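You operate a simulated robot arm through the tools that you are given. There is no shell and no other tool.

You are at the controls of a simulated robot arm. One attempt, no reset.

Task
Grease the end of the vise slide, close the tin and wind the jaws shut.
Fine: grease from the tin by the brush, brush back in its cup; leave the swivel locked as it is. A coat counts when it lies all over at full strength: go over it till it gets no stronger.

It is judged by the outcome, as a careful person would: the job done as asked, and still so three seconds after it is handed in. It fails if anything else is knocked over, pushed out of place, dropped, spilled or broken.

Robot
A 5-joint arm with a two-finger parallel gripper, fixed in place. Base frame: the origin is at the foot of the arm, x ahead of it, y to its left, z up; the work surface is at about z = 0. Units: m, degrees, N and s.
With the tool pointing down near the work surface it reaches from about 0.26 to 0.6 m from the base axis. Its first joint turns from -66.0 to 66.0 degrees. The tool tilts only in the upright plane through the base axis and itself; it spins freely about its own axis. Payload 1.57 kg.
Tool frame: the origin (TCP) lies between the finger pads and is the grasp point; the fingertips stand 0.03 m ahead of it; z points along the fingers, y is the line along which they close. Largest opening 0.08 m; finger width 0.017, thickness 0.012; the body of the gripper, 0.04 by 0.082 m, starts 0.08 m behind the TCP.
Orientation is that of the tool frame in the base frame, as a unit quaternion [x, y, z, w]. With the fingers straight down and closing along the base's y, the tool's x points along the base's -x, its y along +y and its z along -z.

Tools
- The arm moves only by the tool move_arm. Its arguments are lists of equal length, an entry for each row: "delta_rot": the turn, a rotation vector about the tool's x, y, z in units of 6 degrees (1.0 is 6 degrees), a list of three; "offset": the shift along the tool's x, y, z in units of 50 mm (1.0 is 50 mm), a list of three; "jaw": the finger opening in mm, from 0 to 80. In form: {"delta_rot": [[rx, ry, rz], ...], "offset": [[tx, ty, tz], ...], "jaw": [jaw, ...]}. A call has 1 to 20 rows; each row shifts and turns the commanded pose from where the row before left it, along the tool's axes as they then stand. A call with a number of a shift or a turn outside -1 to 1 is refused whole. Each row takes 0.2 s and may step no farther than 0.05 m and 8.6 degrees from the row before; otherwise, or with a gripper value out of range, the whole call is refused. Where a pose cannot be reached the arm comes as near as it can. A force on the tool above 40 N (or 10 N above the force at the start of the call, whichever is more), or a blocked arm, ends the call early, and 0.2 s more pass. The fingers move at their own pace (about 0.153 m/s each) and stop on an object; they squeeze with about 21 N. The grip force told is the motor's: it shows also when the fingers shut on nothing. Time passes only in rows, and 0.2 s behind the last, so rows that do not move let the fingers close. The reply holds the time, the measured pose of the TCP, the force on the tool along the base axes, the opening and the grip force, in the units named above and with some noise, with the torque about the TCP (base axes, N m) and any sound that the robot's microphone picked up.
- Cameras (640 x 400 px; columns grow to the right, rows downward): "scene" is fixed at [0.0309, 0.3971, 0.5086]; the picture's right is [-0.78, -0.63, 0.00], its down [-0.44, 0.55, -0.70] and it looks along [0.44, -0.55, -0.71] (base axes); focal length 214 px, centre (320, 200). "wrist" rides on the gripper at [0.072, -0.007, -0.122] in the tool frame; the picture's right is [0.09, 1.00, 0.00], its down [-0.84, 0.08, -0.54] and it looks along [-0.54, 0.05, 0.84] (tool axes); focal length 238 px, centre (320, 200). There is no depth. A picture from a camera that has moved, and an enlarged one, comes with that camera's place and axes in the base frame and with its lens.
- capture(camera): a new picture of that camera. The clock stands still meanwhile.
- zoom(camera, box): a new picture of the part [left, top, right, bottom] of that camera's present view, enlarged. The clock stands still meanwhile.
- hand_in(): hands the job in; it is judged then, once.

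Nothing tells you positions but the pictures and the camera data. Unless the task says otherwise, let go and move clear before handing in.

The tools are called after "Request:" by a JSON object that holds its "name" and its "arguments". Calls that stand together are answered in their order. move_arm: Moves the arm, as the interface text tells. Its arguments: {"type":"object","properties":{"delta_rot":{"type":"array"},"offset":{"type":"array"},"jaw":{"type":"array"}},"required":["delta_rot","offset","jaw"]} The other tools are called the same way: capture (camera) takes a picture; zoom (camera, box) takes an enlarged picture of a part of a camera's view; hand_in () hands the job in.

At the start:

```text
clock: 0.0
eef_pos: [0.3888, 0.107, 0.3754]
ee_rot: [0.0, 1.0, 0.0, 0.0]
force: [-0.4, -0.1, -0.3]
ft_torque: [0.04, -0.04, 0.01]
gripper_width: 0.0799
grip_force: 0.0
```

scene: 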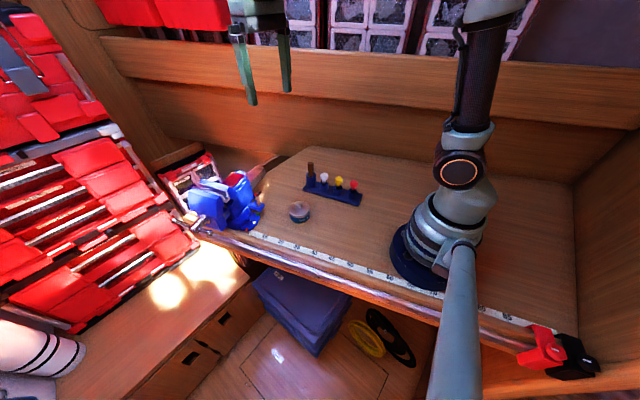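
wrist: 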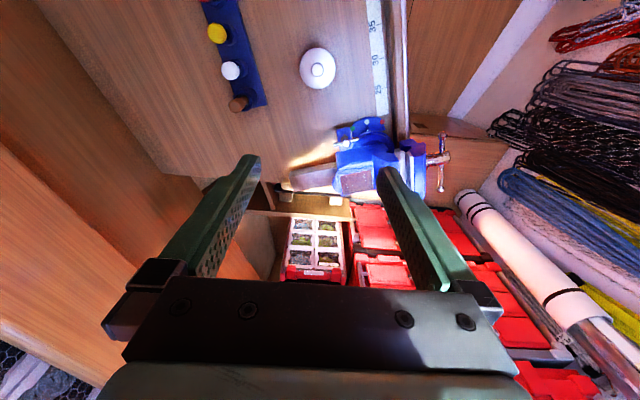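

I see a bench with a blue vise at the far left end of the scene view, a small tin with a lid knob, and a blue rack with four items (brown, white, yellow, red). I'll take closer pictures first.

Request:
{"name": "zoom", "arguments": {"camera": "scene", "box": [160, 140, 300, 240]}}

Request:
{"name": "zoom", "arguments": {"camera": "scene", "box": [270, 145, 390, 235]}}

Request:
{"name": "zoom", "arguments": {"camera": "wrist", "box": [180, 0, 400, 140]}}

Request:
{"name": "zoom", "arguments": {"camera": "wrist", "box": [260, 100, 480, 240]}}

```text
4.00 times, centred on (230, 190) of scene
camera zoom: at [0.0309, 0.3971, 0.5086], right [-0.78, -0.63, 0.0], down [-0.44, 0.55, -0.7], along [0.44, -0.55, -0.71], focal length 858 px, centre (680, 240)
```

zoom: 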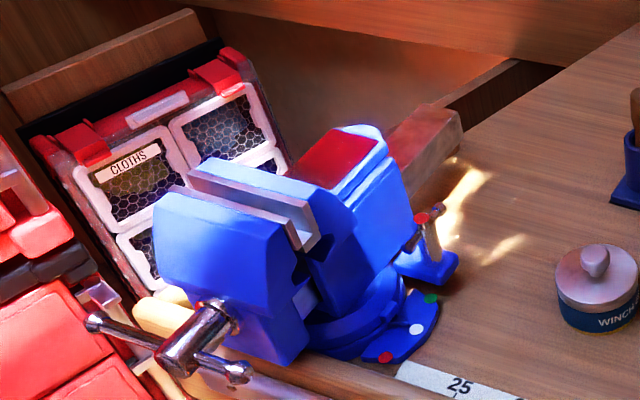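

```text
4.44 times, centred on (330, 190) of scene
camera zoom: at [0.0309, 0.3971, 0.5086], right [-0.78, -0.63, 0.0], down [-0.44, 0.55, -0.7], along [0.44, -0.55, -0.71], focal length 953 px, centre (276, 244)
```

zoom: 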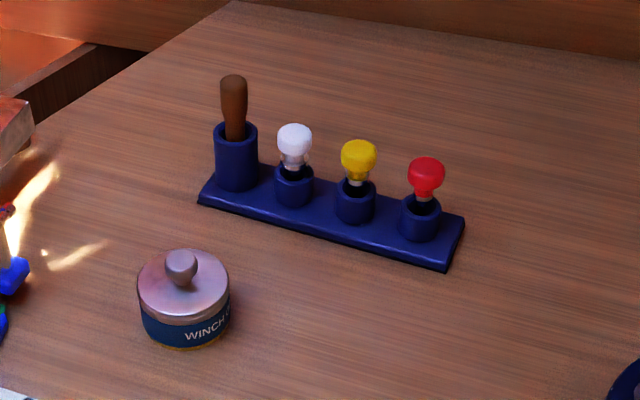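

```text
2.86 times, centred on (290, 70) of wrist
camera zoom: at [0.3172, 0.0996, 0.4971], right [-0.09, 1.0, 0.0], down [0.84, 0.08, 0.54], along [0.54, 0.05, -0.84], focal length 681 px, centre (406, 571)
```

zoom: 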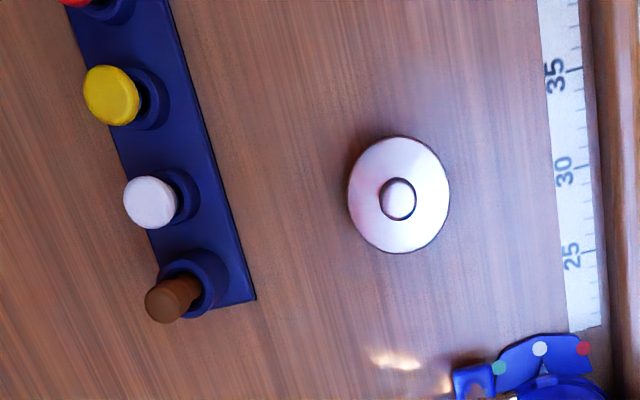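

```text
2.86 times, centred on (370, 170) of wrist
camera zoom: at [0.3172, 0.0996, 0.4971], right [-0.09, 1.0, 0.0], down [0.84, 0.08, 0.54], along [0.54, 0.05, -0.84], focal length 681 px, centre (177, 286)
```

zoom: 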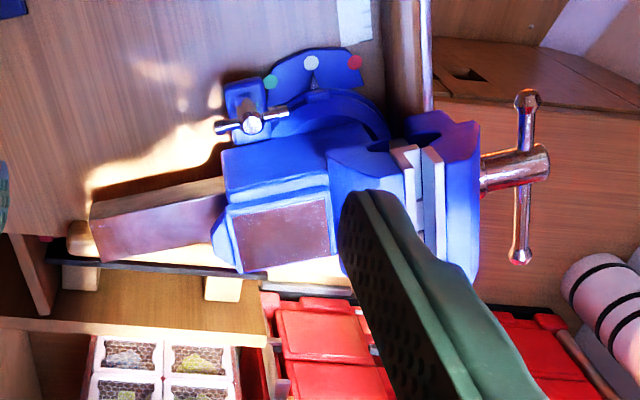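

The vise sits at the far-left corner with its crank on the +y side and the slide tail sticking out towards -y. I'll zoom in further on the details before moving.

Request:
{"name": "zoom", "arguments": {"camera": "wrist", "box": [270, 130, 370, 200]}}

Request:
{"name": "zoom", "arguments": {"camera": "wrist", "box": [330, 100, 460, 200]}}

Request:
{"name": "zoom", "arguments": {"camera": "scene", "box": [220, 150, 290, 200]}}

Request:
{"name": "zoom", "arguments": {"camera": "scene", "box": [175, 170, 275, 240]}}

```text
5.71 times, centred on (320, 165) of wrist
camera zoom: at [0.3172, 0.0996, 0.4971], right [-0.09, 1.0, 0.0], down [0.84, 0.08, 0.54], along [0.54, 0.05, -0.84], focal length 1362 px, centre (320, 400)
```

zoom: 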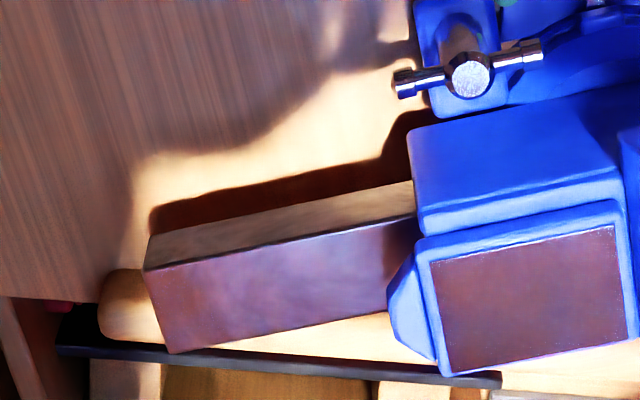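

```text
4.00 times, centred on (395, 150) of wrist
camera zoom: at [0.3172, 0.0996, 0.4971], right [-0.09, 1.0, 0.0], down [0.84, 0.08, 0.54], along [0.54, 0.05, -0.84], focal length 953 px, centre (20, 400)
```

zoom: 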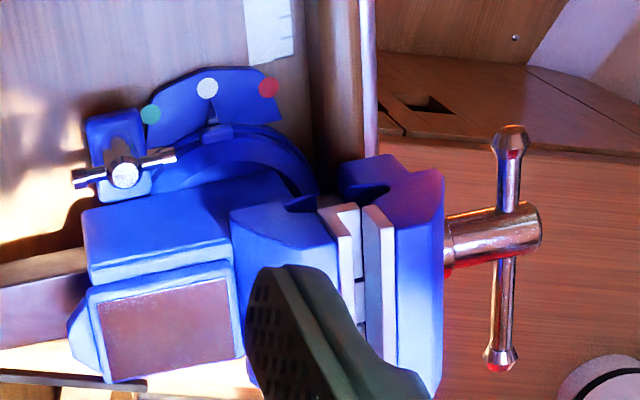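

```text
8.00 times, centred on (255, 175) of scene
camera zoom: at [0.0309, 0.3971, 0.5086], right [-0.78, -0.63, 0.0], down [-0.44, 0.55, -0.7], along [0.44, -0.55, -0.71], focal length 1716 px, centre (840, 400)
```

zoom: 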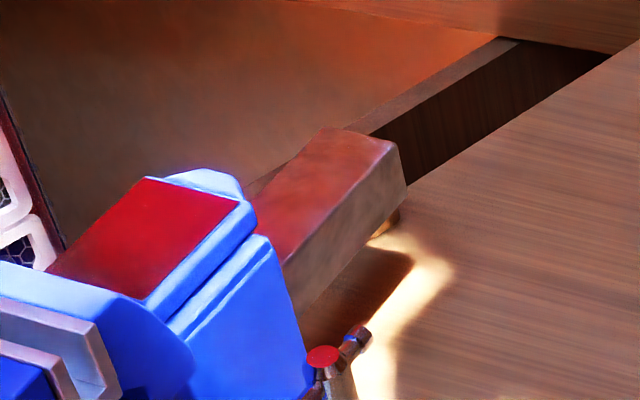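

```text
5.71 times, centred on (225, 205) of scene
camera zoom: at [0.0309, 0.3971, 0.5086], right [-0.78, -0.63, 0.0], down [-0.44, 0.55, -0.7], along [0.44, -0.55, -0.71], focal length 1226 px, centre (863, 171)
```

zoom: 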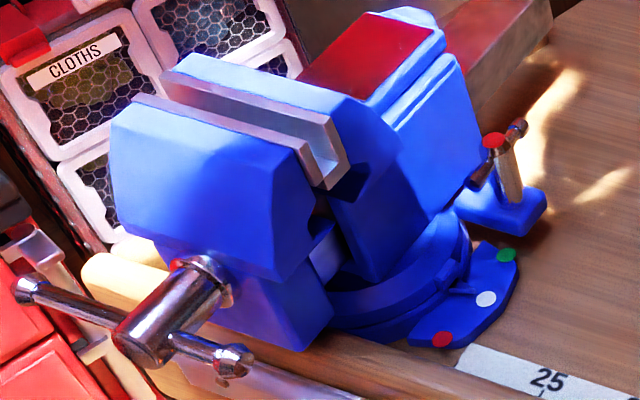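

The tin is near (0.350, 0.098), with its knob at about z 0.052. The brush is near (0.402, -0.02), the slide tail end is near (0.545, 0.065, top z 0.07), and the crank hub is near (0.48, 0.34, 0.09). I'll go lower for a better wrist view of the rack and tin.

Request:
{"name": "move_arm", "arguments": {"delta_rot": [[0, 0, 0], [0, 0, 0], [0, 0, 0], [0, 0, 0]], "offset": [[0.245, -0.235, 0.675], [0.245, -0.235, 0.675], [0.245, -0.235, 0.675], [0.245, -0.235, 0.675]], "jaw": [80, 80, 80, 80]}}

Request:
{"name": "capture", "arguments": {"camera": "wrist"}}

```text
clock: 1.0
eef_pos: [0.3373, 0.0599, 0.2409]
ee_rot: [0.0, 1.0, 0.0, -0.001]
force: [-0.5, -0.7, 0.2]
ft_torque: [0.0, 0.0, 0.01]
gripper_width: 0.0799
grip_force: 0.2
```

```text
taken
camera wrist: at [0.2667, 0.0542, 0.363], right [-0.09, 1.0, 0.0], down [0.84, 0.08, 0.54], along [0.54, 0.05, -0.84], focal length 238 px, centre (320, 200)
```

wrist: 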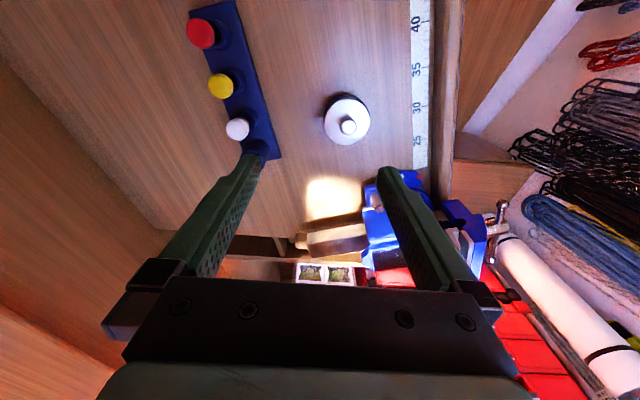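

The brush is hidden behind a finger in this view. I'll zoom on the tin and rack here.

Request:
{"name": "zoom", "arguments": {"camera": "wrist", "box": [300, 70, 400, 150]}}

Request:
{"name": "zoom", "arguments": {"camera": "wrist", "box": [160, 0, 320, 170]}}

```text
5.00 times, centred on (350, 110) of wrist
camera zoom: at [0.2667, 0.0542, 0.363], right [-0.09, 1.0, 0.0], down [0.84, 0.08, 0.54], along [0.54, 0.05, -0.84], focal length 1192 px, centre (170, 650)
```

zoom: 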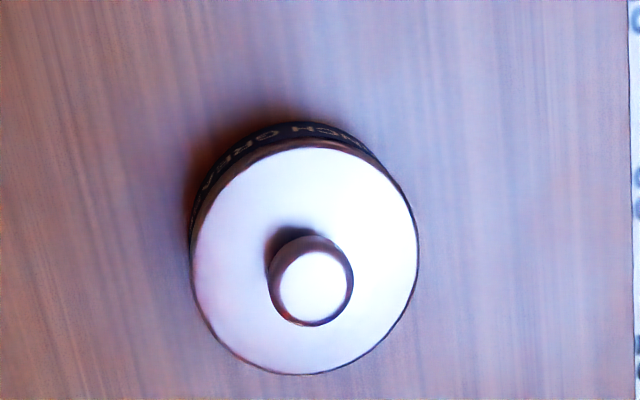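

```text
2.35 times, centred on (240, 85) of wrist
camera zoom: at [0.2667, 0.0542, 0.363], right [-0.09, 1.0, 0.0], down [0.84, 0.08, 0.54], along [0.54, 0.05, -0.84], focal length 561 px, centre (508, 471)
```

zoom: 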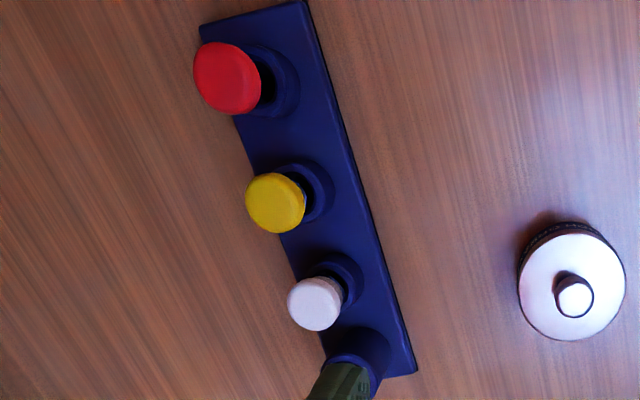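

The tin centre is about (0.350, 0.0985), with the lid top at about z 0.032 and the knob top at about 0.053. I'll move over the knob and check alignment.

Request:
{"name": "move_arm", "arguments": {"delta_rot": [[0, 0, 0], [0, 0, 0], [0, 0, 0], [0, 0, 0], [0, 0, 0]], "offset": [[-0.056, 0.187, 0.605], [-0.056, 0.187, 0.605], [-0.056, 0.187, 0.605], [-0.056, 0.187, 0.605], [0, 0, 0]], "jaw": [50, 50, 50, 50, 50]}}

Request:
{"name": "capture", "arguments": {"camera": "wrist"}}

Request:
{"name": "zoom", "arguments": {"camera": "scene", "box": [250, 140, 370, 240]}}

```text
clock: 2.2
eef_pos: [0.3514, 0.0963, 0.1186]
ee_rot: [0.0, 1.0, -0.001, 0.0]
force: [0.7, -0.8, 0.7]
ft_torque: [-0.02, 0.02, 0.01]
gripper_width: 0.05
grip_force: 0.0
```

```text
taken
camera wrist: at [0.2795, 0.0902, 0.241], right [-0.09, 1.0, 0.0], down [0.84, 0.08, 0.54], along [0.54, 0.05, -0.84], focal length 238 px, centre (320, 200)
```

wrist: 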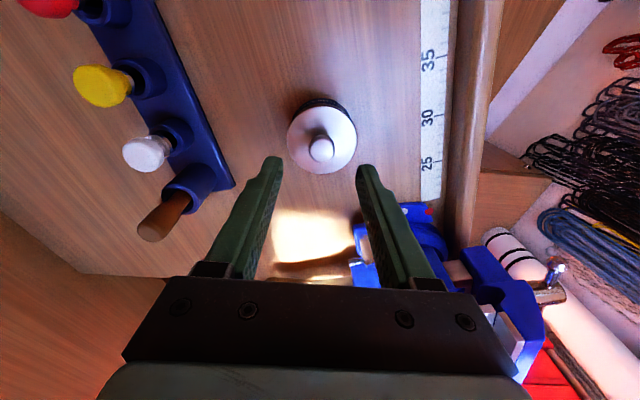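

```text
4.00 times, centred on (310, 190) of scene
camera zoom: at [0.0309, 0.3971, 0.5086], right [-0.78, -0.63, 0.0], down [-0.44, 0.55, -0.7], along [0.44, -0.55, -0.71], focal length 858 px, centre (360, 240)
```

zoom: 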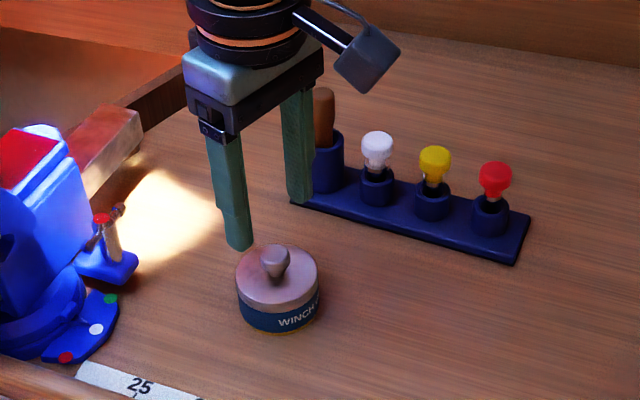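

Alignment is good (knob at 0.350, 0.098). I'll descend to put the fingertips around the knob and close.

Request:
{"name": "move_arm", "arguments": {"delta_rot": [[0, 0, 0], [0, 0, 0], [0, 0, 0], [0, 0, 0]], "offset": [[0.01, 0.013, 0.35], [0.01, 0.013, 0.35], [0.01, 0.0, 0.36], [0, 0, 0]], "jaw": [50, 50, 50, 50]}}

Request:
{"name": "capture", "arguments": {"camera": "wrist"}}

Request:
{"name": "zoom", "arguments": {"camera": "scene", "box": [250, 140, 370, 240]}}

```text
clock: 3.1
eef_pos: [0.3511, 0.0976, 0.0685]
ee_rot: [0.0, 1.0, 0.0, -0.002]
force: [-2.8, -1.5, 9.4]
ft_torque: [0.01, 0.1, -0.02]
gripper_width: 0.05
grip_force: 0.2
stopped in row 4: the force on the tool passed its limit at 47 N (the readings are from after the stop); the commanded pose is now the measured one
```

```text
taken
camera wrist: at [0.2793, 0.0911, 0.1908], right [-0.09, 1.0, 0.0], down [0.84, 0.08, 0.54], along [0.54, 0.05, -0.84], focal length 238 px, centre (320, 200)
```

wrist: 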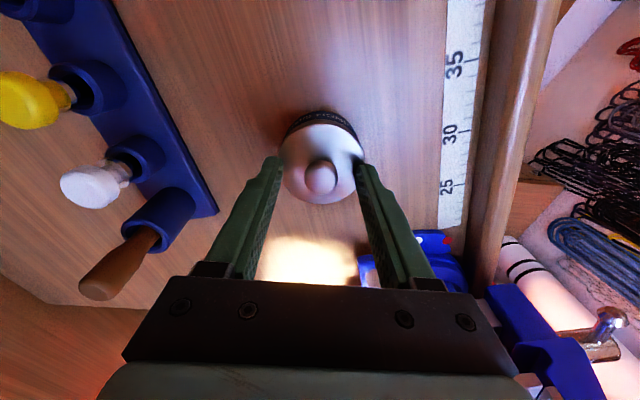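

```text
4.00 times, centred on (310, 190) of scene
camera zoom: at [0.0308, 0.3971, 0.5087], right [-0.78, -0.63, 0.0], down [-0.44, 0.55, -0.7], along [0.44, -0.55, -0.71], focal length 858 px, centre (360, 240)
```

zoom: 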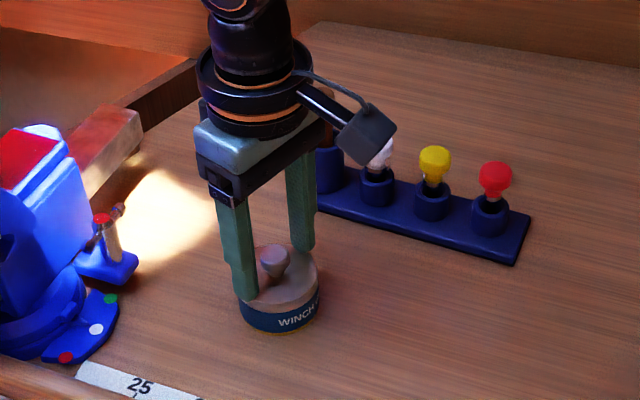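

The fingertips touched the lid top, so it sits at about z 0.0385. I'll back up a few millimetres and close on the knob.

Request:
{"name": "move_arm", "arguments": {"delta_rot": [[0, 0, 0], [0, 0, 0], [0, 0, 0], [0, 0, 0], [0, 0, 0]], "offset": [[0, 0, -0.06], [0, 0, 0], [0, 0, 0], [0, 0, 0], [0, 0, 0]], "jaw": [50, 40, 30, 10, 10]}}

Request:
{"name": "capture", "arguments": {"camera": "wrist"}}

```text
clock: 4.3
eef_pos: [0.3518, 0.0972, 0.0712]
ee_rot: [0.0, 1.0, 0.0, -0.001]
force: [0.1, 0.1, -0.5]
ft_torque: [-0.02, -0.01, -0.03]
gripper_width: 0.0198
grip_force: 20.9
heard: snap
```

```text
taken
camera wrist: at [0.28, 0.0913, 0.1936], right [-0.09, 1.0, 0.0], down [0.84, 0.08, 0.54], along [0.54, 0.05, -0.84], focal length 238 px, centre (320, 200)
```

wrist: 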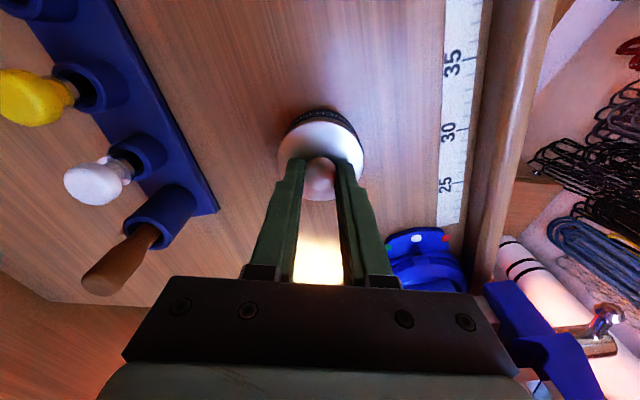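

The knob is gripped at about 20 mm. I'll lift slowly and watch whether the lid comes off without the tin.

Request:
{"name": "move_arm", "arguments": {"delta_rot": [[0, 0, 0], [0, 0, 0], [0, 0, 0]], "offset": [[0, 0, -0.1], [0, 0, -0.1], [0, 0, -0.1]], "jaw": [10, 10, 10]}}

Request:
{"name": "zoom", "arguments": {"camera": "scene", "box": [250, 140, 370, 240]}}

Request:
{"name": "capture", "arguments": {"camera": "wrist"}}

```text
clock: 5.1
eef_pos: [0.3503, 0.0986, 0.0869]
ee_rot: [0.0, 1.0, 0.0, -0.001]
force: [-0.4, 0.0, 0.3]
ft_torque: [0.01, 0.0, 0.02]
gripper_width: 0.0198
grip_force: 21.2
```

```text
4.00 times, centred on (310, 190) of scene
camera zoom: at [0.0309, 0.3971, 0.5086], right [-0.78, -0.63, 0.0], down [-0.44, 0.55, -0.7], along [0.44, -0.55, -0.71], focal length 858 px, centre (360, 240)
```

zoom: 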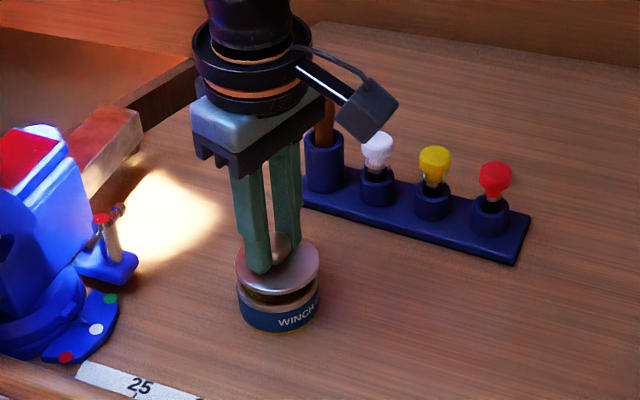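

```text
taken
camera wrist: at [0.2784, 0.0915, 0.2082], right [-0.09, 1.0, 0.0], down [0.84, 0.08, 0.54], along [0.54, 0.05, -0.84], focal length 238 px, centre (320, 200)
```

wrist: 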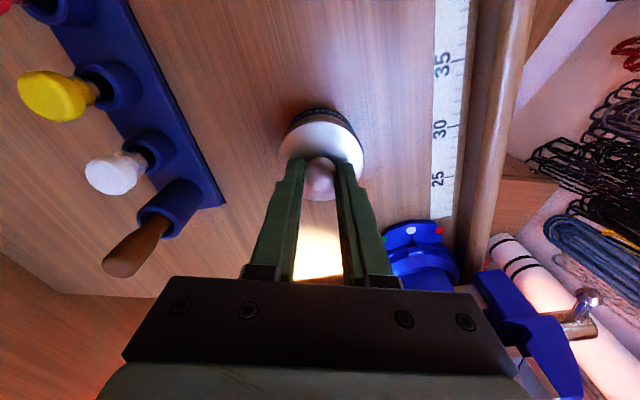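

The lid lifted free and the tin stayed put. I'll carry the lid to an empty patch of bench near (0.30, 0.03).

Request:
{"name": "move_arm", "arguments": {"delta_rot": [[0, 0, 0], [0, 0, 0], [0, 0, 0], [0, 0, 0], [0, 0, 0], [0, 0, 0], [0, 0, 0]], "offset": [[0, 0, -0.8], [0.5, -0.68, 0], [0.5, -0.68, 0], [0, 0, 0.5], [0, 0, 0.5], [0, 0, 0.45], [0, 0, 0]], "jaw": [10, 10, 10, 10, 10, 10, 10]}}

Request:
{"name": "capture", "arguments": {"camera": "scene"}}

Request:
{"name": "zoom", "arguments": {"camera": "scene", "box": [250, 140, 390, 240]}}

Request:
{"name": "capture", "arguments": {"camera": "wrist"}}

```text
clock: 6.7
eef_pos: [0.3024, 0.0301, 0.0508]
ee_rot: [0.0, 1.0, 0.0, -0.001]
force: [-0.1, -0.7, -0.3]
ft_torque: [0.01, 0.02, -0.03]
gripper_width: 0.0197
grip_force: 21.6
```

```text
taken
```

scene: 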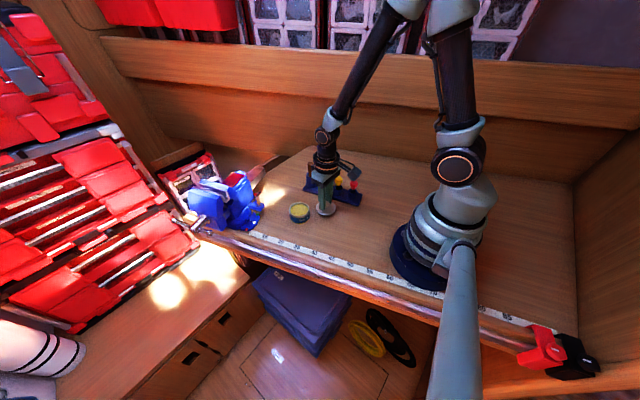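

```text
4.00 times, centred on (320, 190) of scene
camera zoom: at [0.0309, 0.3971, 0.5086], right [-0.78, -0.63, 0.0], down [-0.44, 0.55, -0.7], along [0.44, -0.55, -0.71], focal length 858 px, centre (320, 240)
```

zoom: 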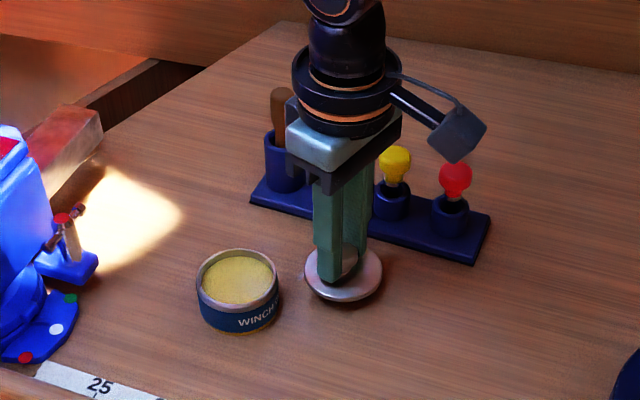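

```text
taken
camera wrist: at [0.2308, 0.0242, 0.1739], right [-0.09, 1.0, 0.0], down [0.84, 0.08, 0.54], along [0.54, 0.05, -0.84], focal length 238 px, centre (320, 200)
```

wrist: 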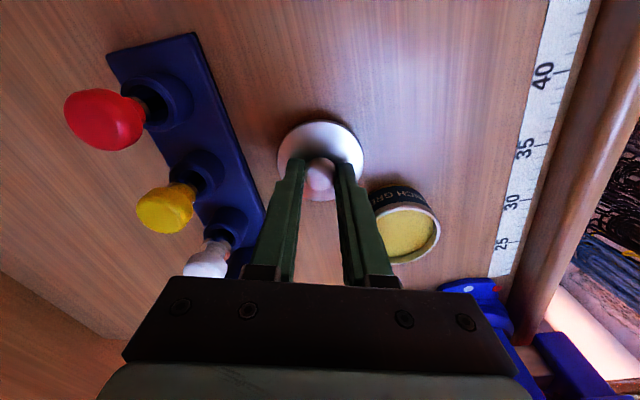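

The tin is open, showing yellow grease. I'll lower the lid gently to the bench.

Request:
{"name": "move_arm", "arguments": {"delta_rot": [[0, 0, 0], [0, 0, 0], [0, 0, 0]], "offset": [[0, 0, 0.06], [0, 0, 0.06], [0, 0, 0]], "jaw": [10, 10, 10]}}

Request:
{"name": "zoom", "arguments": {"camera": "scene", "box": [290, 180, 350, 230]}}

```text
clock: 7.5
eef_pos: [0.3015, 0.0282, 0.0477]
ee_rot: [0.0, 1.0, 0.0, 0.0]
force: [-0.4, -0.8, -1.1]
ft_torque: [-0.04, 0.02, 0.01]
gripper_width: 0.0202
grip_force: 20.5
```

```text
8.00 times, centred on (320, 205) of scene
camera zoom: at [0.0309, 0.3971, 0.5086], right [-0.78, -0.63, 0.0], down [-0.44, 0.55, -0.7], along [0.44, -0.55, -0.71], focal length 1716 px, centre (320, 160)
```

zoom: 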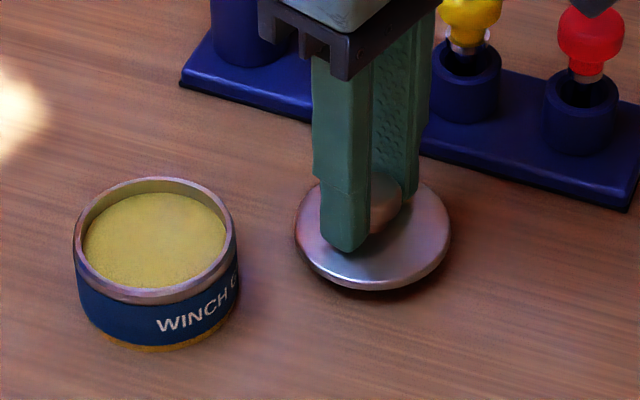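

The lid is still slightly above the bench. I'll keep lowering gently.

Request:
{"name": "move_arm", "arguments": {"delta_rot": [[0, 0, 0], [0, 0, 0], [0, 0, 0]], "offset": [[0, 0, 0.04], [0, 0, 0.04], [0, 0, 0]], "jaw": [10, 10, 10]}}

Request:
{"name": "zoom", "arguments": {"camera": "scene", "box": [290, 180, 350, 230]}}

```text
clock: 8.3
eef_pos: [0.3019, 0.0275, 0.0443]
ee_rot: [0.0, 1.0, 0.001, -0.001]
force: [-0.1, -0.2, -0.4]
ft_torque: [-0.03, -0.02, 0.01]
gripper_width: 0.0203
grip_force: 20.9
```

```text
8.00 times, centred on (320, 205) of scene
camera zoom: at [0.0309, 0.3971, 0.5086], right [-0.78, -0.63, 0.0], down [-0.44, 0.55, -0.7], along [0.44, -0.55, -0.71], focal length 1716 px, centre (320, 160)
```

zoom: 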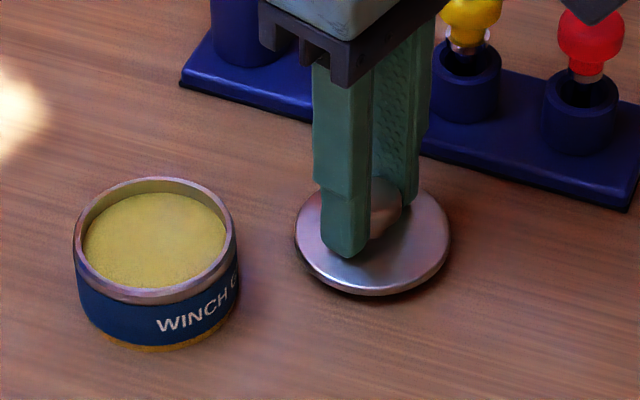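

Request:
{"name": "move_arm", "arguments": {"delta_rot": [[0, 0, 0], [0, 0, 0], [0, 0, 0]], "offset": [[0, 0, 0.03], [0, 0, 0.03], [0, 0, 0]], "jaw": [10, 10, 10]}}

Request:
{"name": "zoom", "arguments": {"camera": "scene", "box": [290, 180, 350, 230]}}

```text
clock: 9.1
eef_pos: [0.3006, 0.028, 0.0428]
ee_rot: [0.0, 1.0, 0.0, -0.001]
force: [-0.4, -0.2, 0.7]
ft_torque: [0.0, -0.02, 0.04]
gripper_width: 0.02
grip_force: 21.2
```

```text
8.00 times, centred on (320, 205) of scene
camera zoom: at [0.0309, 0.3971, 0.5086], right [-0.78, -0.63, 0.0], down [-0.44, 0.55, -0.7], along [0.44, -0.55, -0.71], focal length 1716 px, centre (320, 160)
```

zoom: 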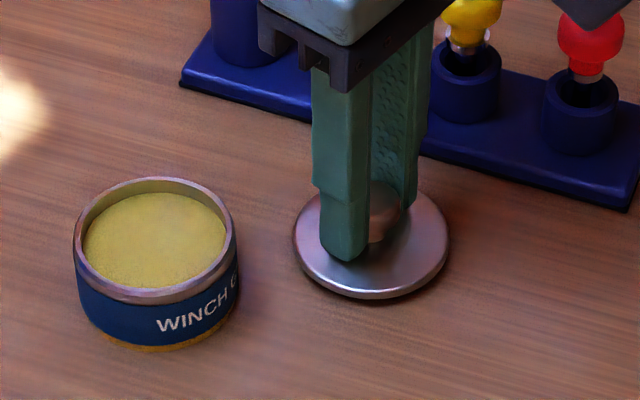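

Request:
{"name": "move_arm", "arguments": {"delta_rot": [[0, 0, 0], [0, 0, 0], [0, 0, 0]], "offset": [[0, 0, 0.03], [0, 0, 0.03], [0, 0, 0]], "jaw": [10, 10, 10]}}

Request:
{"name": "zoom", "arguments": {"camera": "scene", "box": [290, 180, 350, 230]}}

Request:
{"name": "capture", "arguments": {"camera": "wrist"}}

```text
clock: 9.9
eef_pos: [0.3018, 0.0294, 0.038]
ee_rot: [-0.001, 1.0, 0.0, 0.0]
force: [-3.2, -7.6, 29.9]
ft_torque: [-0.16, 0.11, 0.0]
gripper_width: 0.0202
grip_force: 21.0
```

```text
8.00 times, centred on (320, 205) of scene
camera zoom: at [0.0308, 0.3971, 0.5087], right [-0.78, -0.63, 0.0], down [-0.44, 0.55, -0.7], along [0.44, -0.55, -0.71], focal length 1716 px, centre (320, 160)
```

zoom: 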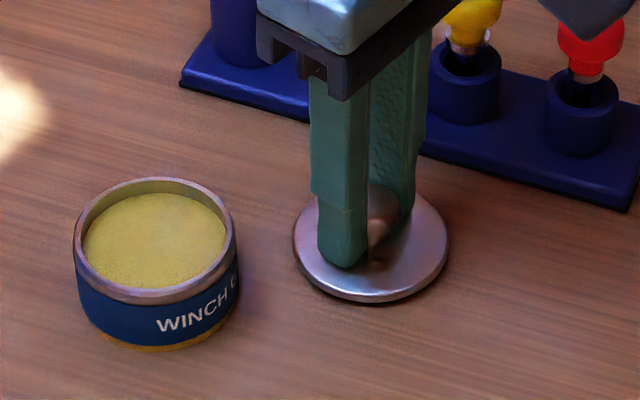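

```text
taken
camera wrist: at [0.2299, 0.023, 0.1604], right [-0.09, 1.0, 0.0], down [0.84, 0.08, 0.54], along [0.54, 0.05, -0.84], focal length 238 px, centre (320, 200)
```

wrist: 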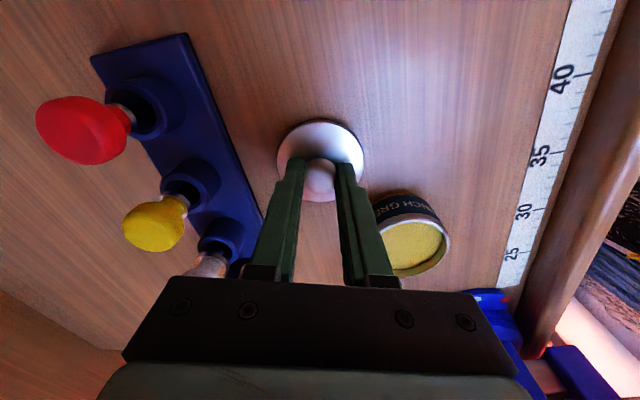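

The lid is on the bench (30 N). I'll ease off about 1.5 mm, open, and rise.

Request:
{"name": "move_arm", "arguments": {"delta_rot": [[0, 0, 0], [0, 0, 0], [0, 0, 0], [0, 0, 0], [0, 0, 0]], "offset": [[0, 0, -0.03], [0, 0, 0], [0, 0, 0], [0, 0, -0.6], [0, 0, -0.6]], "jaw": [10, 30, 44, 44, 44]}}

Request:
{"name": "zoom", "arguments": {"camera": "scene", "box": [250, 140, 390, 240]}}

Request:
{"name": "capture", "arguments": {"camera": "wrist"}}

```text
clock: 11.1
eef_pos: [0.3027, 0.0291, 0.1]
ee_rot: [-0.001, 1.0, -0.001, -0.001]
force: [-0.6, 0.1, 0.2]
ft_torque: [-0.01, 0.01, -0.01]
gripper_width: 0.0438
grip_force: 0.1
```

```text
4.00 times, centred on (320, 190) of scene
camera zoom: at [0.0309, 0.3971, 0.5086], right [-0.78, -0.63, 0.0], down [-0.44, 0.55, -0.7], along [0.44, -0.55, -0.71], focal length 858 px, centre (320, 240)
```

zoom: 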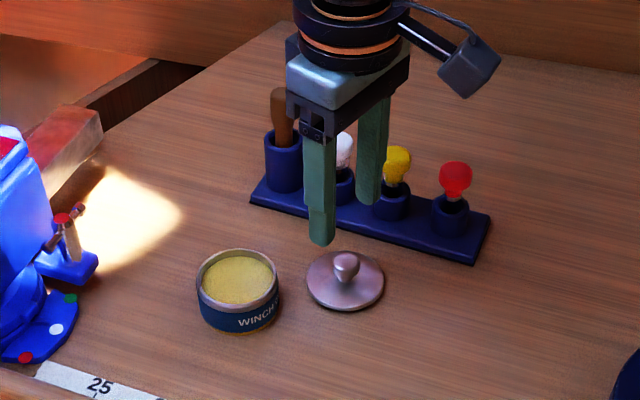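

```text
taken
camera wrist: at [0.2297, 0.023, 0.2222], right [-0.09, 1.0, 0.0], down [0.84, 0.08, 0.54], along [0.54, 0.05, -0.84], focal length 238 px, centre (320, 200)
```

wrist: 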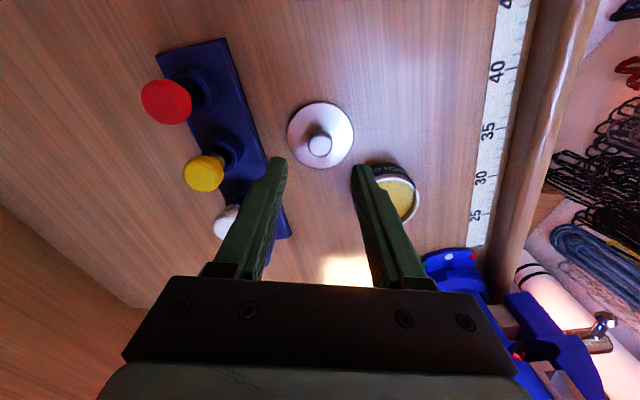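

The lid rests flat on the bench. Next I'll move towards the brush and get a clear view of it.

Request:
{"name": "move_arm", "arguments": {"delta_rot": [[0, 0, 0], [0, 0, 0], [0, 0, 0], [0, 0, 0], [0, 0, 0]], "offset": [[0, 0, -0.9], [0, 0, -0.9], [-0.6, -0.5, -0.2], [-0.7, -0.5, 0], [0, 0, 0]], "jaw": [44, 44, 44, 44, 44]}}

Request:
{"name": "capture", "arguments": {"camera": "wrist"}}

Request:
{"name": "zoom", "arguments": {"camera": "scene", "box": [280, 150, 380, 220]}}

```text
clock: 12.3
eef_pos: [0.3689, -0.0214, 0.1976]
ee_rot: [0.0, 1.0, 0.0, -0.001]
force: [0.2, -0.3, 0.1]
ft_torque: [0.02, -0.01, 0.0]
gripper_width: 0.0441
grip_force: 0.1
```

```text
taken
camera wrist: at [0.2973, -0.0272, 0.3205], right [-0.09, 1.0, 0.0], down [0.84, 0.08, 0.54], along [0.54, 0.05, -0.84], focal length 238 px, centre (320, 200)
```

wrist: 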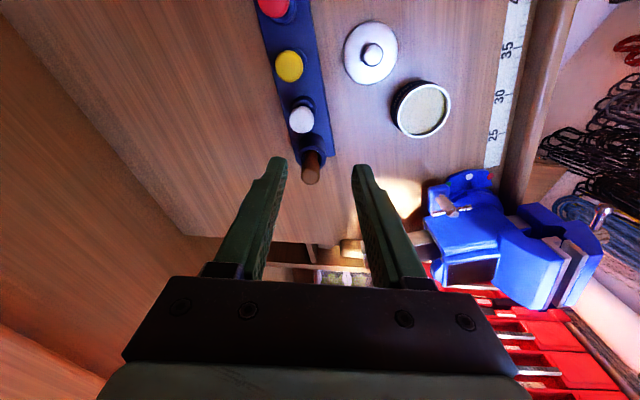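

```text
5.71 times, centred on (330, 185) of scene
camera zoom: at [0.0309, 0.3971, 0.5086], right [-0.78, -0.63, 0.0], down [-0.44, 0.55, -0.7], along [0.44, -0.55, -0.71], focal length 1226 px, centre (263, 286)
```

zoom: 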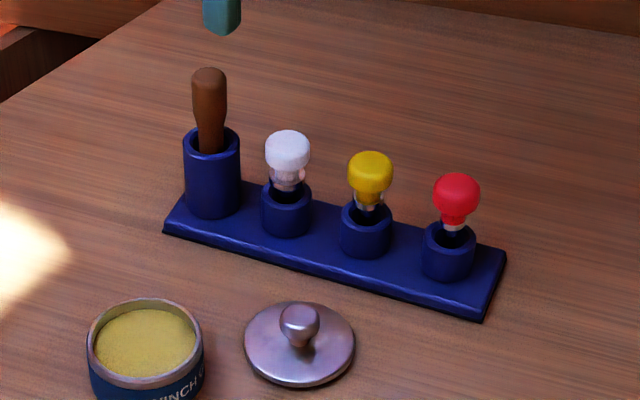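

Request:
{"name": "zoom", "arguments": {"camera": "wrist", "box": [270, 100, 370, 200]}}

Request:
{"name": "zoom", "arguments": {"camera": "wrist", "box": [370, 70, 470, 150]}}

```text
4.00 times, centred on (320, 150) of wrist
camera zoom: at [0.2973, -0.0272, 0.3205], right [-0.09, 1.0, 0.0], down [0.84, 0.08, 0.54], along [0.54, 0.05, -0.84], focal length 953 px, centre (320, 400)
```

zoom: 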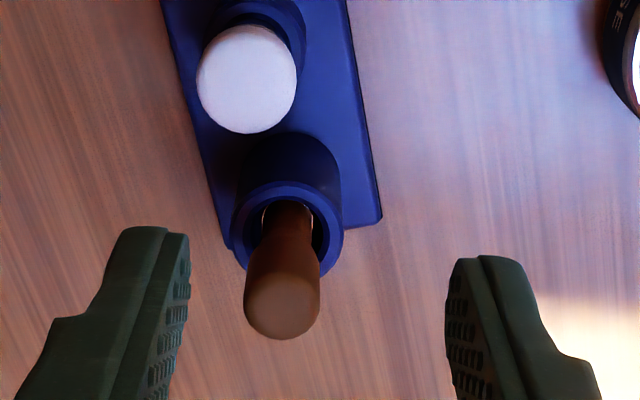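

```text
5.00 times, centred on (420, 110) of wrist
camera zoom: at [0.2973, -0.0272, 0.3205], right [-0.09, 1.0, 0.0], down [0.84, 0.08, 0.54], along [0.54, 0.05, -0.84], focal length 1192 px, centre (-180, 650)
```

zoom: 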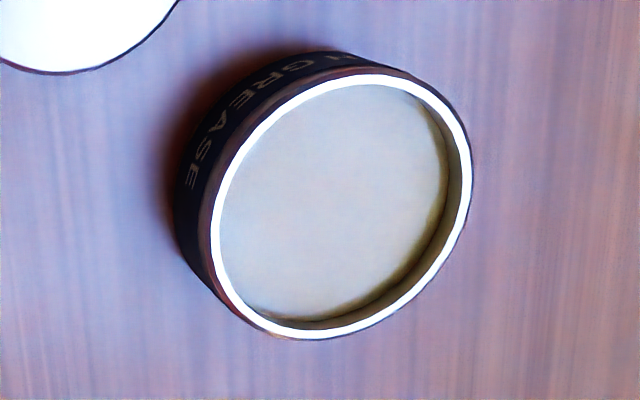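

The brush handle top is about (0.409, -0.027, 0.103), and the cup rim is at z 0.058. I'll move directly above and partly down, then check.

Request:
{"name": "move_arm", "arguments": {"delta_rot": [[0, 0, 0], [0, 0, 0], [0, 0, 0]], "offset": [[-0.77, -0.1, 0], [0, 0, 0.8], [0, 0, 0]], "jaw": [44, 44, 44]}}

Request:
{"name": "capture", "arguments": {"camera": "wrist"}}

Request:
{"name": "zoom", "arguments": {"camera": "scene", "box": [280, 130, 380, 200]}}

```text
clock: 13.1
eef_pos: [0.4061, -0.0243, 0.1554]
ee_rot: [0.0, 1.0, 0.001, -0.001]
force: [1.1, 0.3, 0.1]
ft_torque: [-0.04, 0.0, 0.0]
gripper_width: 0.0441
grip_force: 0.0
```

```text
taken
camera wrist: at [0.3353, -0.0313, 0.2779], right [-0.09, 1.0, 0.0], down [0.84, 0.08, 0.54], along [0.54, 0.05, -0.84], focal length 238 px, centre (320, 200)
```

wrist: 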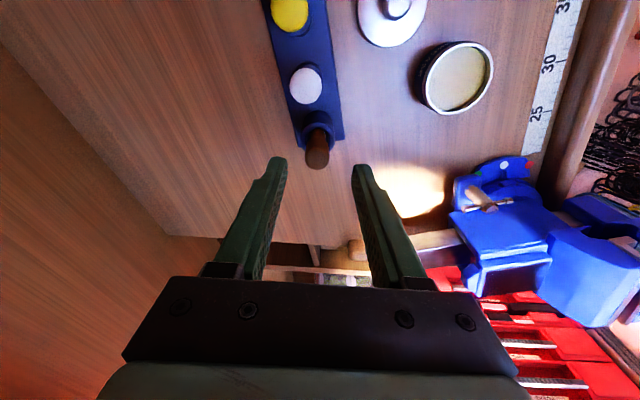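

```text
5.71 times, centred on (330, 165) of scene
camera zoom: at [0.0309, 0.3971, 0.5086], right [-0.78, -0.63, 0.0], down [-0.44, 0.55, -0.7], along [0.44, -0.55, -0.71], focal length 1226 px, centre (263, 400)
```

zoom: 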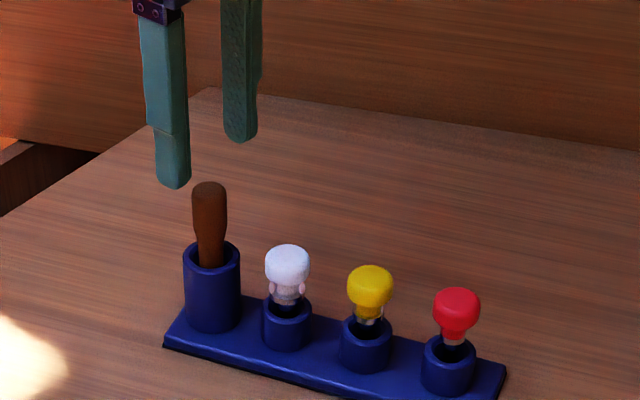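

Centred within about 2 mm. I'll descend to z≈0.097 and grip the handle.

Request:
{"name": "move_arm", "arguments": {"delta_rot": [[0, 0, 0], [0, 0, 0], [0, 0, 0], [0, 0, 0]], "offset": [[-0.01, -0.04, 0.4], [0, 0, 0.4], [0, 0, 0.38], [0, 0, 0]], "jaw": [44, 44, 44, 44]}}

Request:
{"name": "capture", "arguments": {"camera": "wrist"}}

Request:
{"name": "zoom", "arguments": {"camera": "scene", "box": [280, 130, 380, 200]}}

```text
clock: 14.1
eef_pos: [0.4066, -0.0271, 0.0988]
ee_rot: [0.001, 1.0, -0.001, 0.0]
force: [-0.9, -0.5, -0.2]
ft_torque: [-0.01, -0.02, 0.0]
gripper_width: 0.044
grip_force: 0.0
```

```text
taken
camera wrist: at [0.3348, -0.0331, 0.221], right [-0.09, 1.0, 0.0], down [0.84, 0.08, 0.54], along [0.54, 0.05, -0.84], focal length 238 px, centre (320, 200)
```

wrist: 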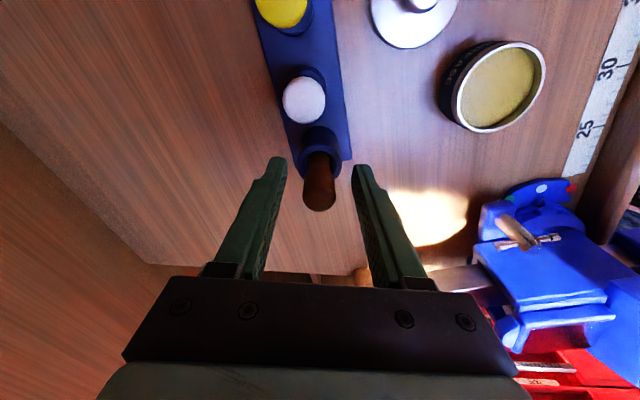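

```text
5.71 times, centred on (330, 165) of scene
camera zoom: at [0.0309, 0.3971, 0.5086], right [-0.78, -0.63, 0.0], down [-0.44, 0.55, -0.7], along [0.44, -0.55, -0.71], focal length 1226 px, centre (263, 400)
```

zoom: 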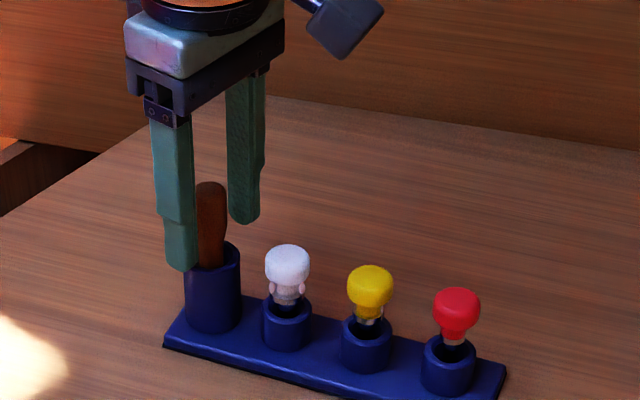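

Fingers straddle the handle, clear of the cup rim. Closing.

Request:
{"name": "move_arm", "arguments": {"delta_rot": [[0, 0, 0], [0, 0, 0], [0, 0, 0], [0, 0, 0]], "offset": [[0, 0, 0], [0, 0, 0], [0, 0, 0], [0, 0, 0]], "jaw": [30, 20, 5, 5]}}

Request:
{"name": "capture", "arguments": {"camera": "wrist"}}

Request:
{"name": "zoom", "arguments": {"camera": "scene", "box": [280, 130, 380, 200]}}

```text
clock: 15.1
eef_pos: [0.4064, -0.0277, 0.0977]
ee_rot: [0.0, 1.0, 0.0, 0.0]
force: [-0.2, -0.2, -0.2]
ft_torque: [0.03, -0.02, 0.01]
gripper_width: 0.0184
grip_force: 21.5
```

```text
taken
camera wrist: at [0.3348, -0.0331, 0.2213], right [-0.09, 1.0, 0.0], down [0.84, 0.08, 0.54], along [0.54, 0.05, -0.84], focal length 238 px, centre (320, 200)
```

wrist: 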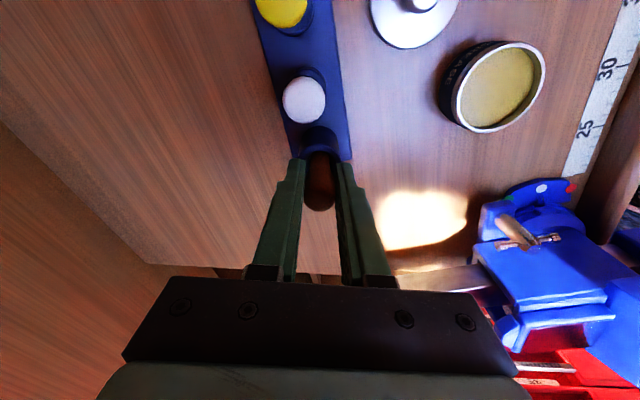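

```text
5.71 times, centred on (330, 165) of scene
camera zoom: at [0.0309, 0.3971, 0.5086], right [-0.78, -0.63, 0.0], down [-0.44, 0.55, -0.7], along [0.44, -0.55, -0.71], focal length 1226 px, centre (263, 400)
```

zoom: 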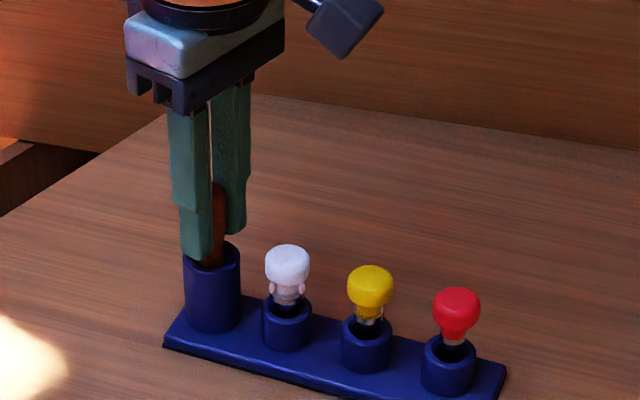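

Gripped at 18 mm; the return pose is TCP (0.4068, -0.026, 0.099). I'll lift straight up and look at the brush.

Request:
{"name": "move_arm", "arguments": {"delta_rot": [[0, 0, 0], [0, 0, 0], [0, 0, 0], [0, 0, 0]], "offset": [[0, 0, -0.5], [0, 0, -0.6], [0, 0, -0.9], [0, 0, 0]], "jaw": [5, 5, 5, 5]}}

Request:
{"name": "zoom", "arguments": {"camera": "scene", "box": [270, 110, 390, 200]}}

Request:
{"name": "capture", "arguments": {"camera": "wrist"}}

```text
clock: 16.1
eef_pos: [0.4043, -0.0266, 0.2003]
ee_rot: [0.001, 1.0, 0.0, -0.001]
force: [-0.5, -0.6, 0.3]
ft_torque: [-0.01, -0.02, 0.0]
gripper_width: 0.0182
grip_force: 21.2
```

```text
4.44 times, centred on (330, 155) of scene
camera zoom: at [0.0309, 0.3971, 0.5086], right [-0.78, -0.63, 0.0], down [-0.44, 0.55, -0.7], along [0.44, -0.55, -0.71], focal length 953 px, centre (276, 400)
```

zoom: 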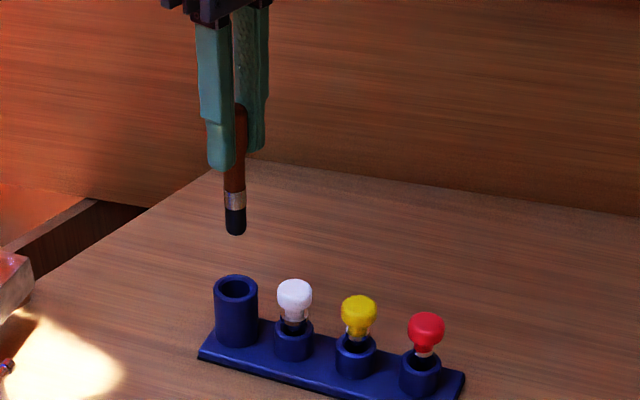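

```text
taken
camera wrist: at [0.332, -0.0334, 0.3222], right [-0.09, 1.0, 0.0], down [0.84, 0.08, 0.54], along [0.54, 0.05, -0.84], focal length 238 px, centre (320, 200)
```

wrist: 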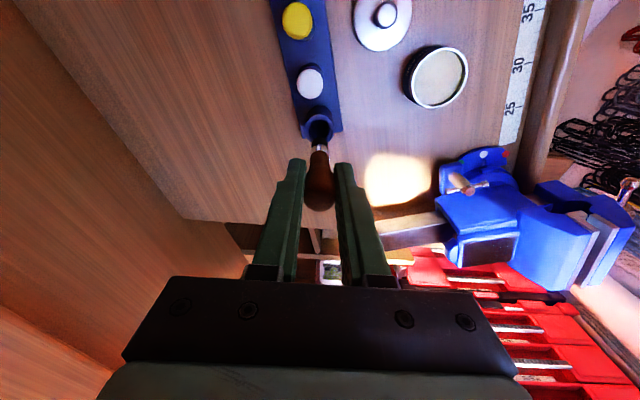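

The brush is round with a black tip about 92 mm below the TCP. I'll carry it over the tin.

Request:
{"name": "move_arm", "arguments": {"delta_rot": [[0, 0, 0], [0, 0, 0], [0, 0, 0], [0, 0, 0], [0, 0, 0], [0, 0, 0]], "offset": [[0.363, 0.833, 0], [0.363, 0.833, 0], [0.363, 0.833, 0], [0, 0, 0.6], [0, 0, 0.6], [0, 0, 0]], "jaw": [5, 5, 5, 5, 5, 5]}}

Request:
{"name": "zoom", "arguments": {"camera": "scene", "box": [250, 140, 370, 240]}}

Request:
{"name": "capture", "arguments": {"camera": "wrist"}}

```text
clock: 17.5
eef_pos: [0.351, 0.0982, 0.1394]
ee_rot: [0.0, 1.0, 0.0, -0.001]
force: [-0.6, -0.4, 0.9]
ft_torque: [0.02, -0.01, 0.03]
gripper_width: 0.0186
grip_force: 20.8
```

```text
4.00 times, centred on (310, 190) of scene
camera zoom: at [0.0309, 0.3971, 0.5086], right [-0.78, -0.63, 0.0], down [-0.44, 0.55, -0.7], along [0.44, -0.55, -0.71], focal length 858 px, centre (360, 240)
```

zoom: 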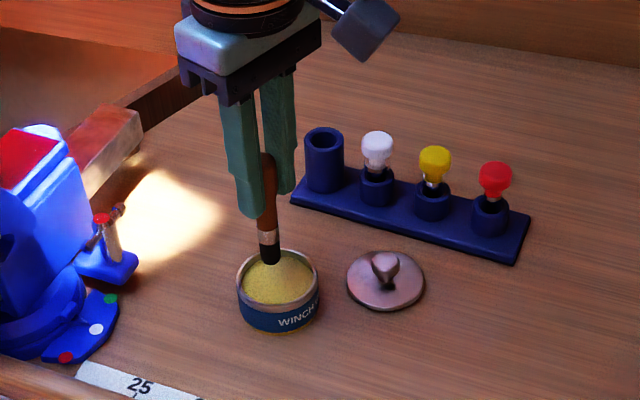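

```text
taken
camera wrist: at [0.2789, 0.0922, 0.2623], right [-0.09, 1.0, 0.0], down [0.84, 0.08, 0.54], along [0.54, 0.05, -0.84], focal length 238 px, centre (320, 200)
```

wrist: 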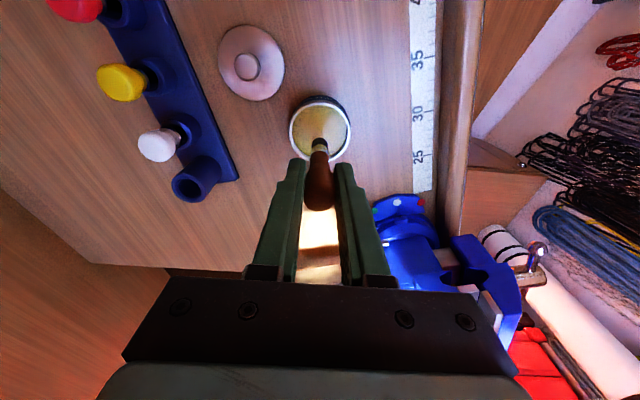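

Centred over the tin. I'll lower the tip slowly into the grease.

Request:
{"name": "move_arm", "arguments": {"delta_rot": [[0, 0, 0], [0, 0, 0], [0, 0, 0], [0, 0, 0]], "offset": [[0, 0, 0.16], [0, 0, 0.16], [0, 0, 0.16], [0, 0, 0]], "jaw": [5, 5, 5, 5]}}

Request:
{"name": "zoom", "arguments": {"camera": "scene", "box": [270, 180, 330, 230]}}

```text
clock: 18.5
eef_pos: [0.3515, 0.0962, 0.1149]
ee_rot: [-0.001, 1.0, 0.0, -0.001]
force: [0.2, -0.1, 0.1]
ft_torque: [0.03, 0.01, 0.0]
gripper_width: 0.0185
grip_force: 20.7
```

```text
8.00 times, centred on (300, 205) of scene
camera zoom: at [0.0309, 0.3971, 0.5086], right [-0.78, -0.63, 0.0], down [-0.44, 0.55, -0.7], along [0.44, -0.55, -0.71], focal length 1716 px, centre (480, 160)
```

zoom: 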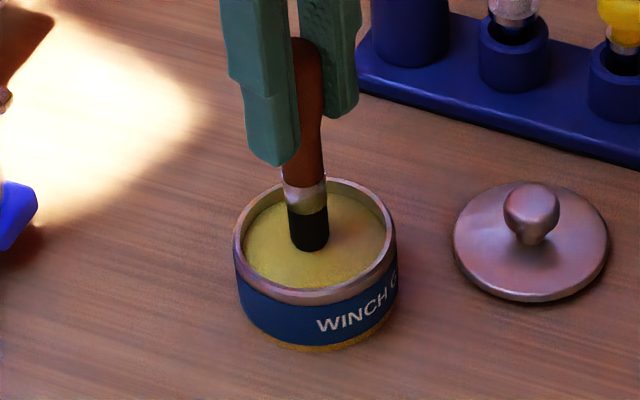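

The tip is just at the grease surface. I'll go a few millimetres deeper.

Request:
{"name": "move_arm", "arguments": {"delta_rot": [[0, 0, 0], [0, 0, 0], [0, 0, 0]], "offset": [[0, 0, 0.06], [0, 0, 0.06], [0, 0, 0]], "jaw": [5, 5, 5]}}

Request:
{"name": "zoom", "arguments": {"camera": "scene", "box": [270, 180, 330, 230]}}

```text
clock: 19.3
eef_pos: [0.3526, 0.0966, 0.111]
ee_rot: [0.0, 1.0, 0.001, 0.002]
force: [4.0, -0.8, 24.1]
ft_torque: [-0.1, -0.39, 0.0]
gripper_width: 0.0189
grip_force: 20.7
```

```text
8.00 times, centred on (300, 205) of scene
camera zoom: at [0.0308, 0.3971, 0.5087], right [-0.78, -0.63, 0.0], down [-0.44, 0.55, -0.7], along [0.44, -0.55, -0.71], focal length 1716 px, centre (480, 160)
```

zoom: 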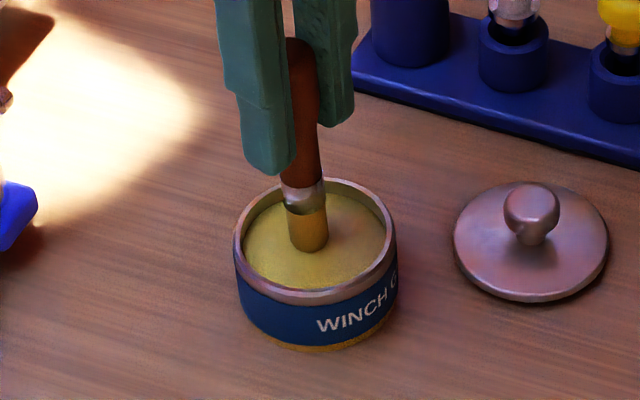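

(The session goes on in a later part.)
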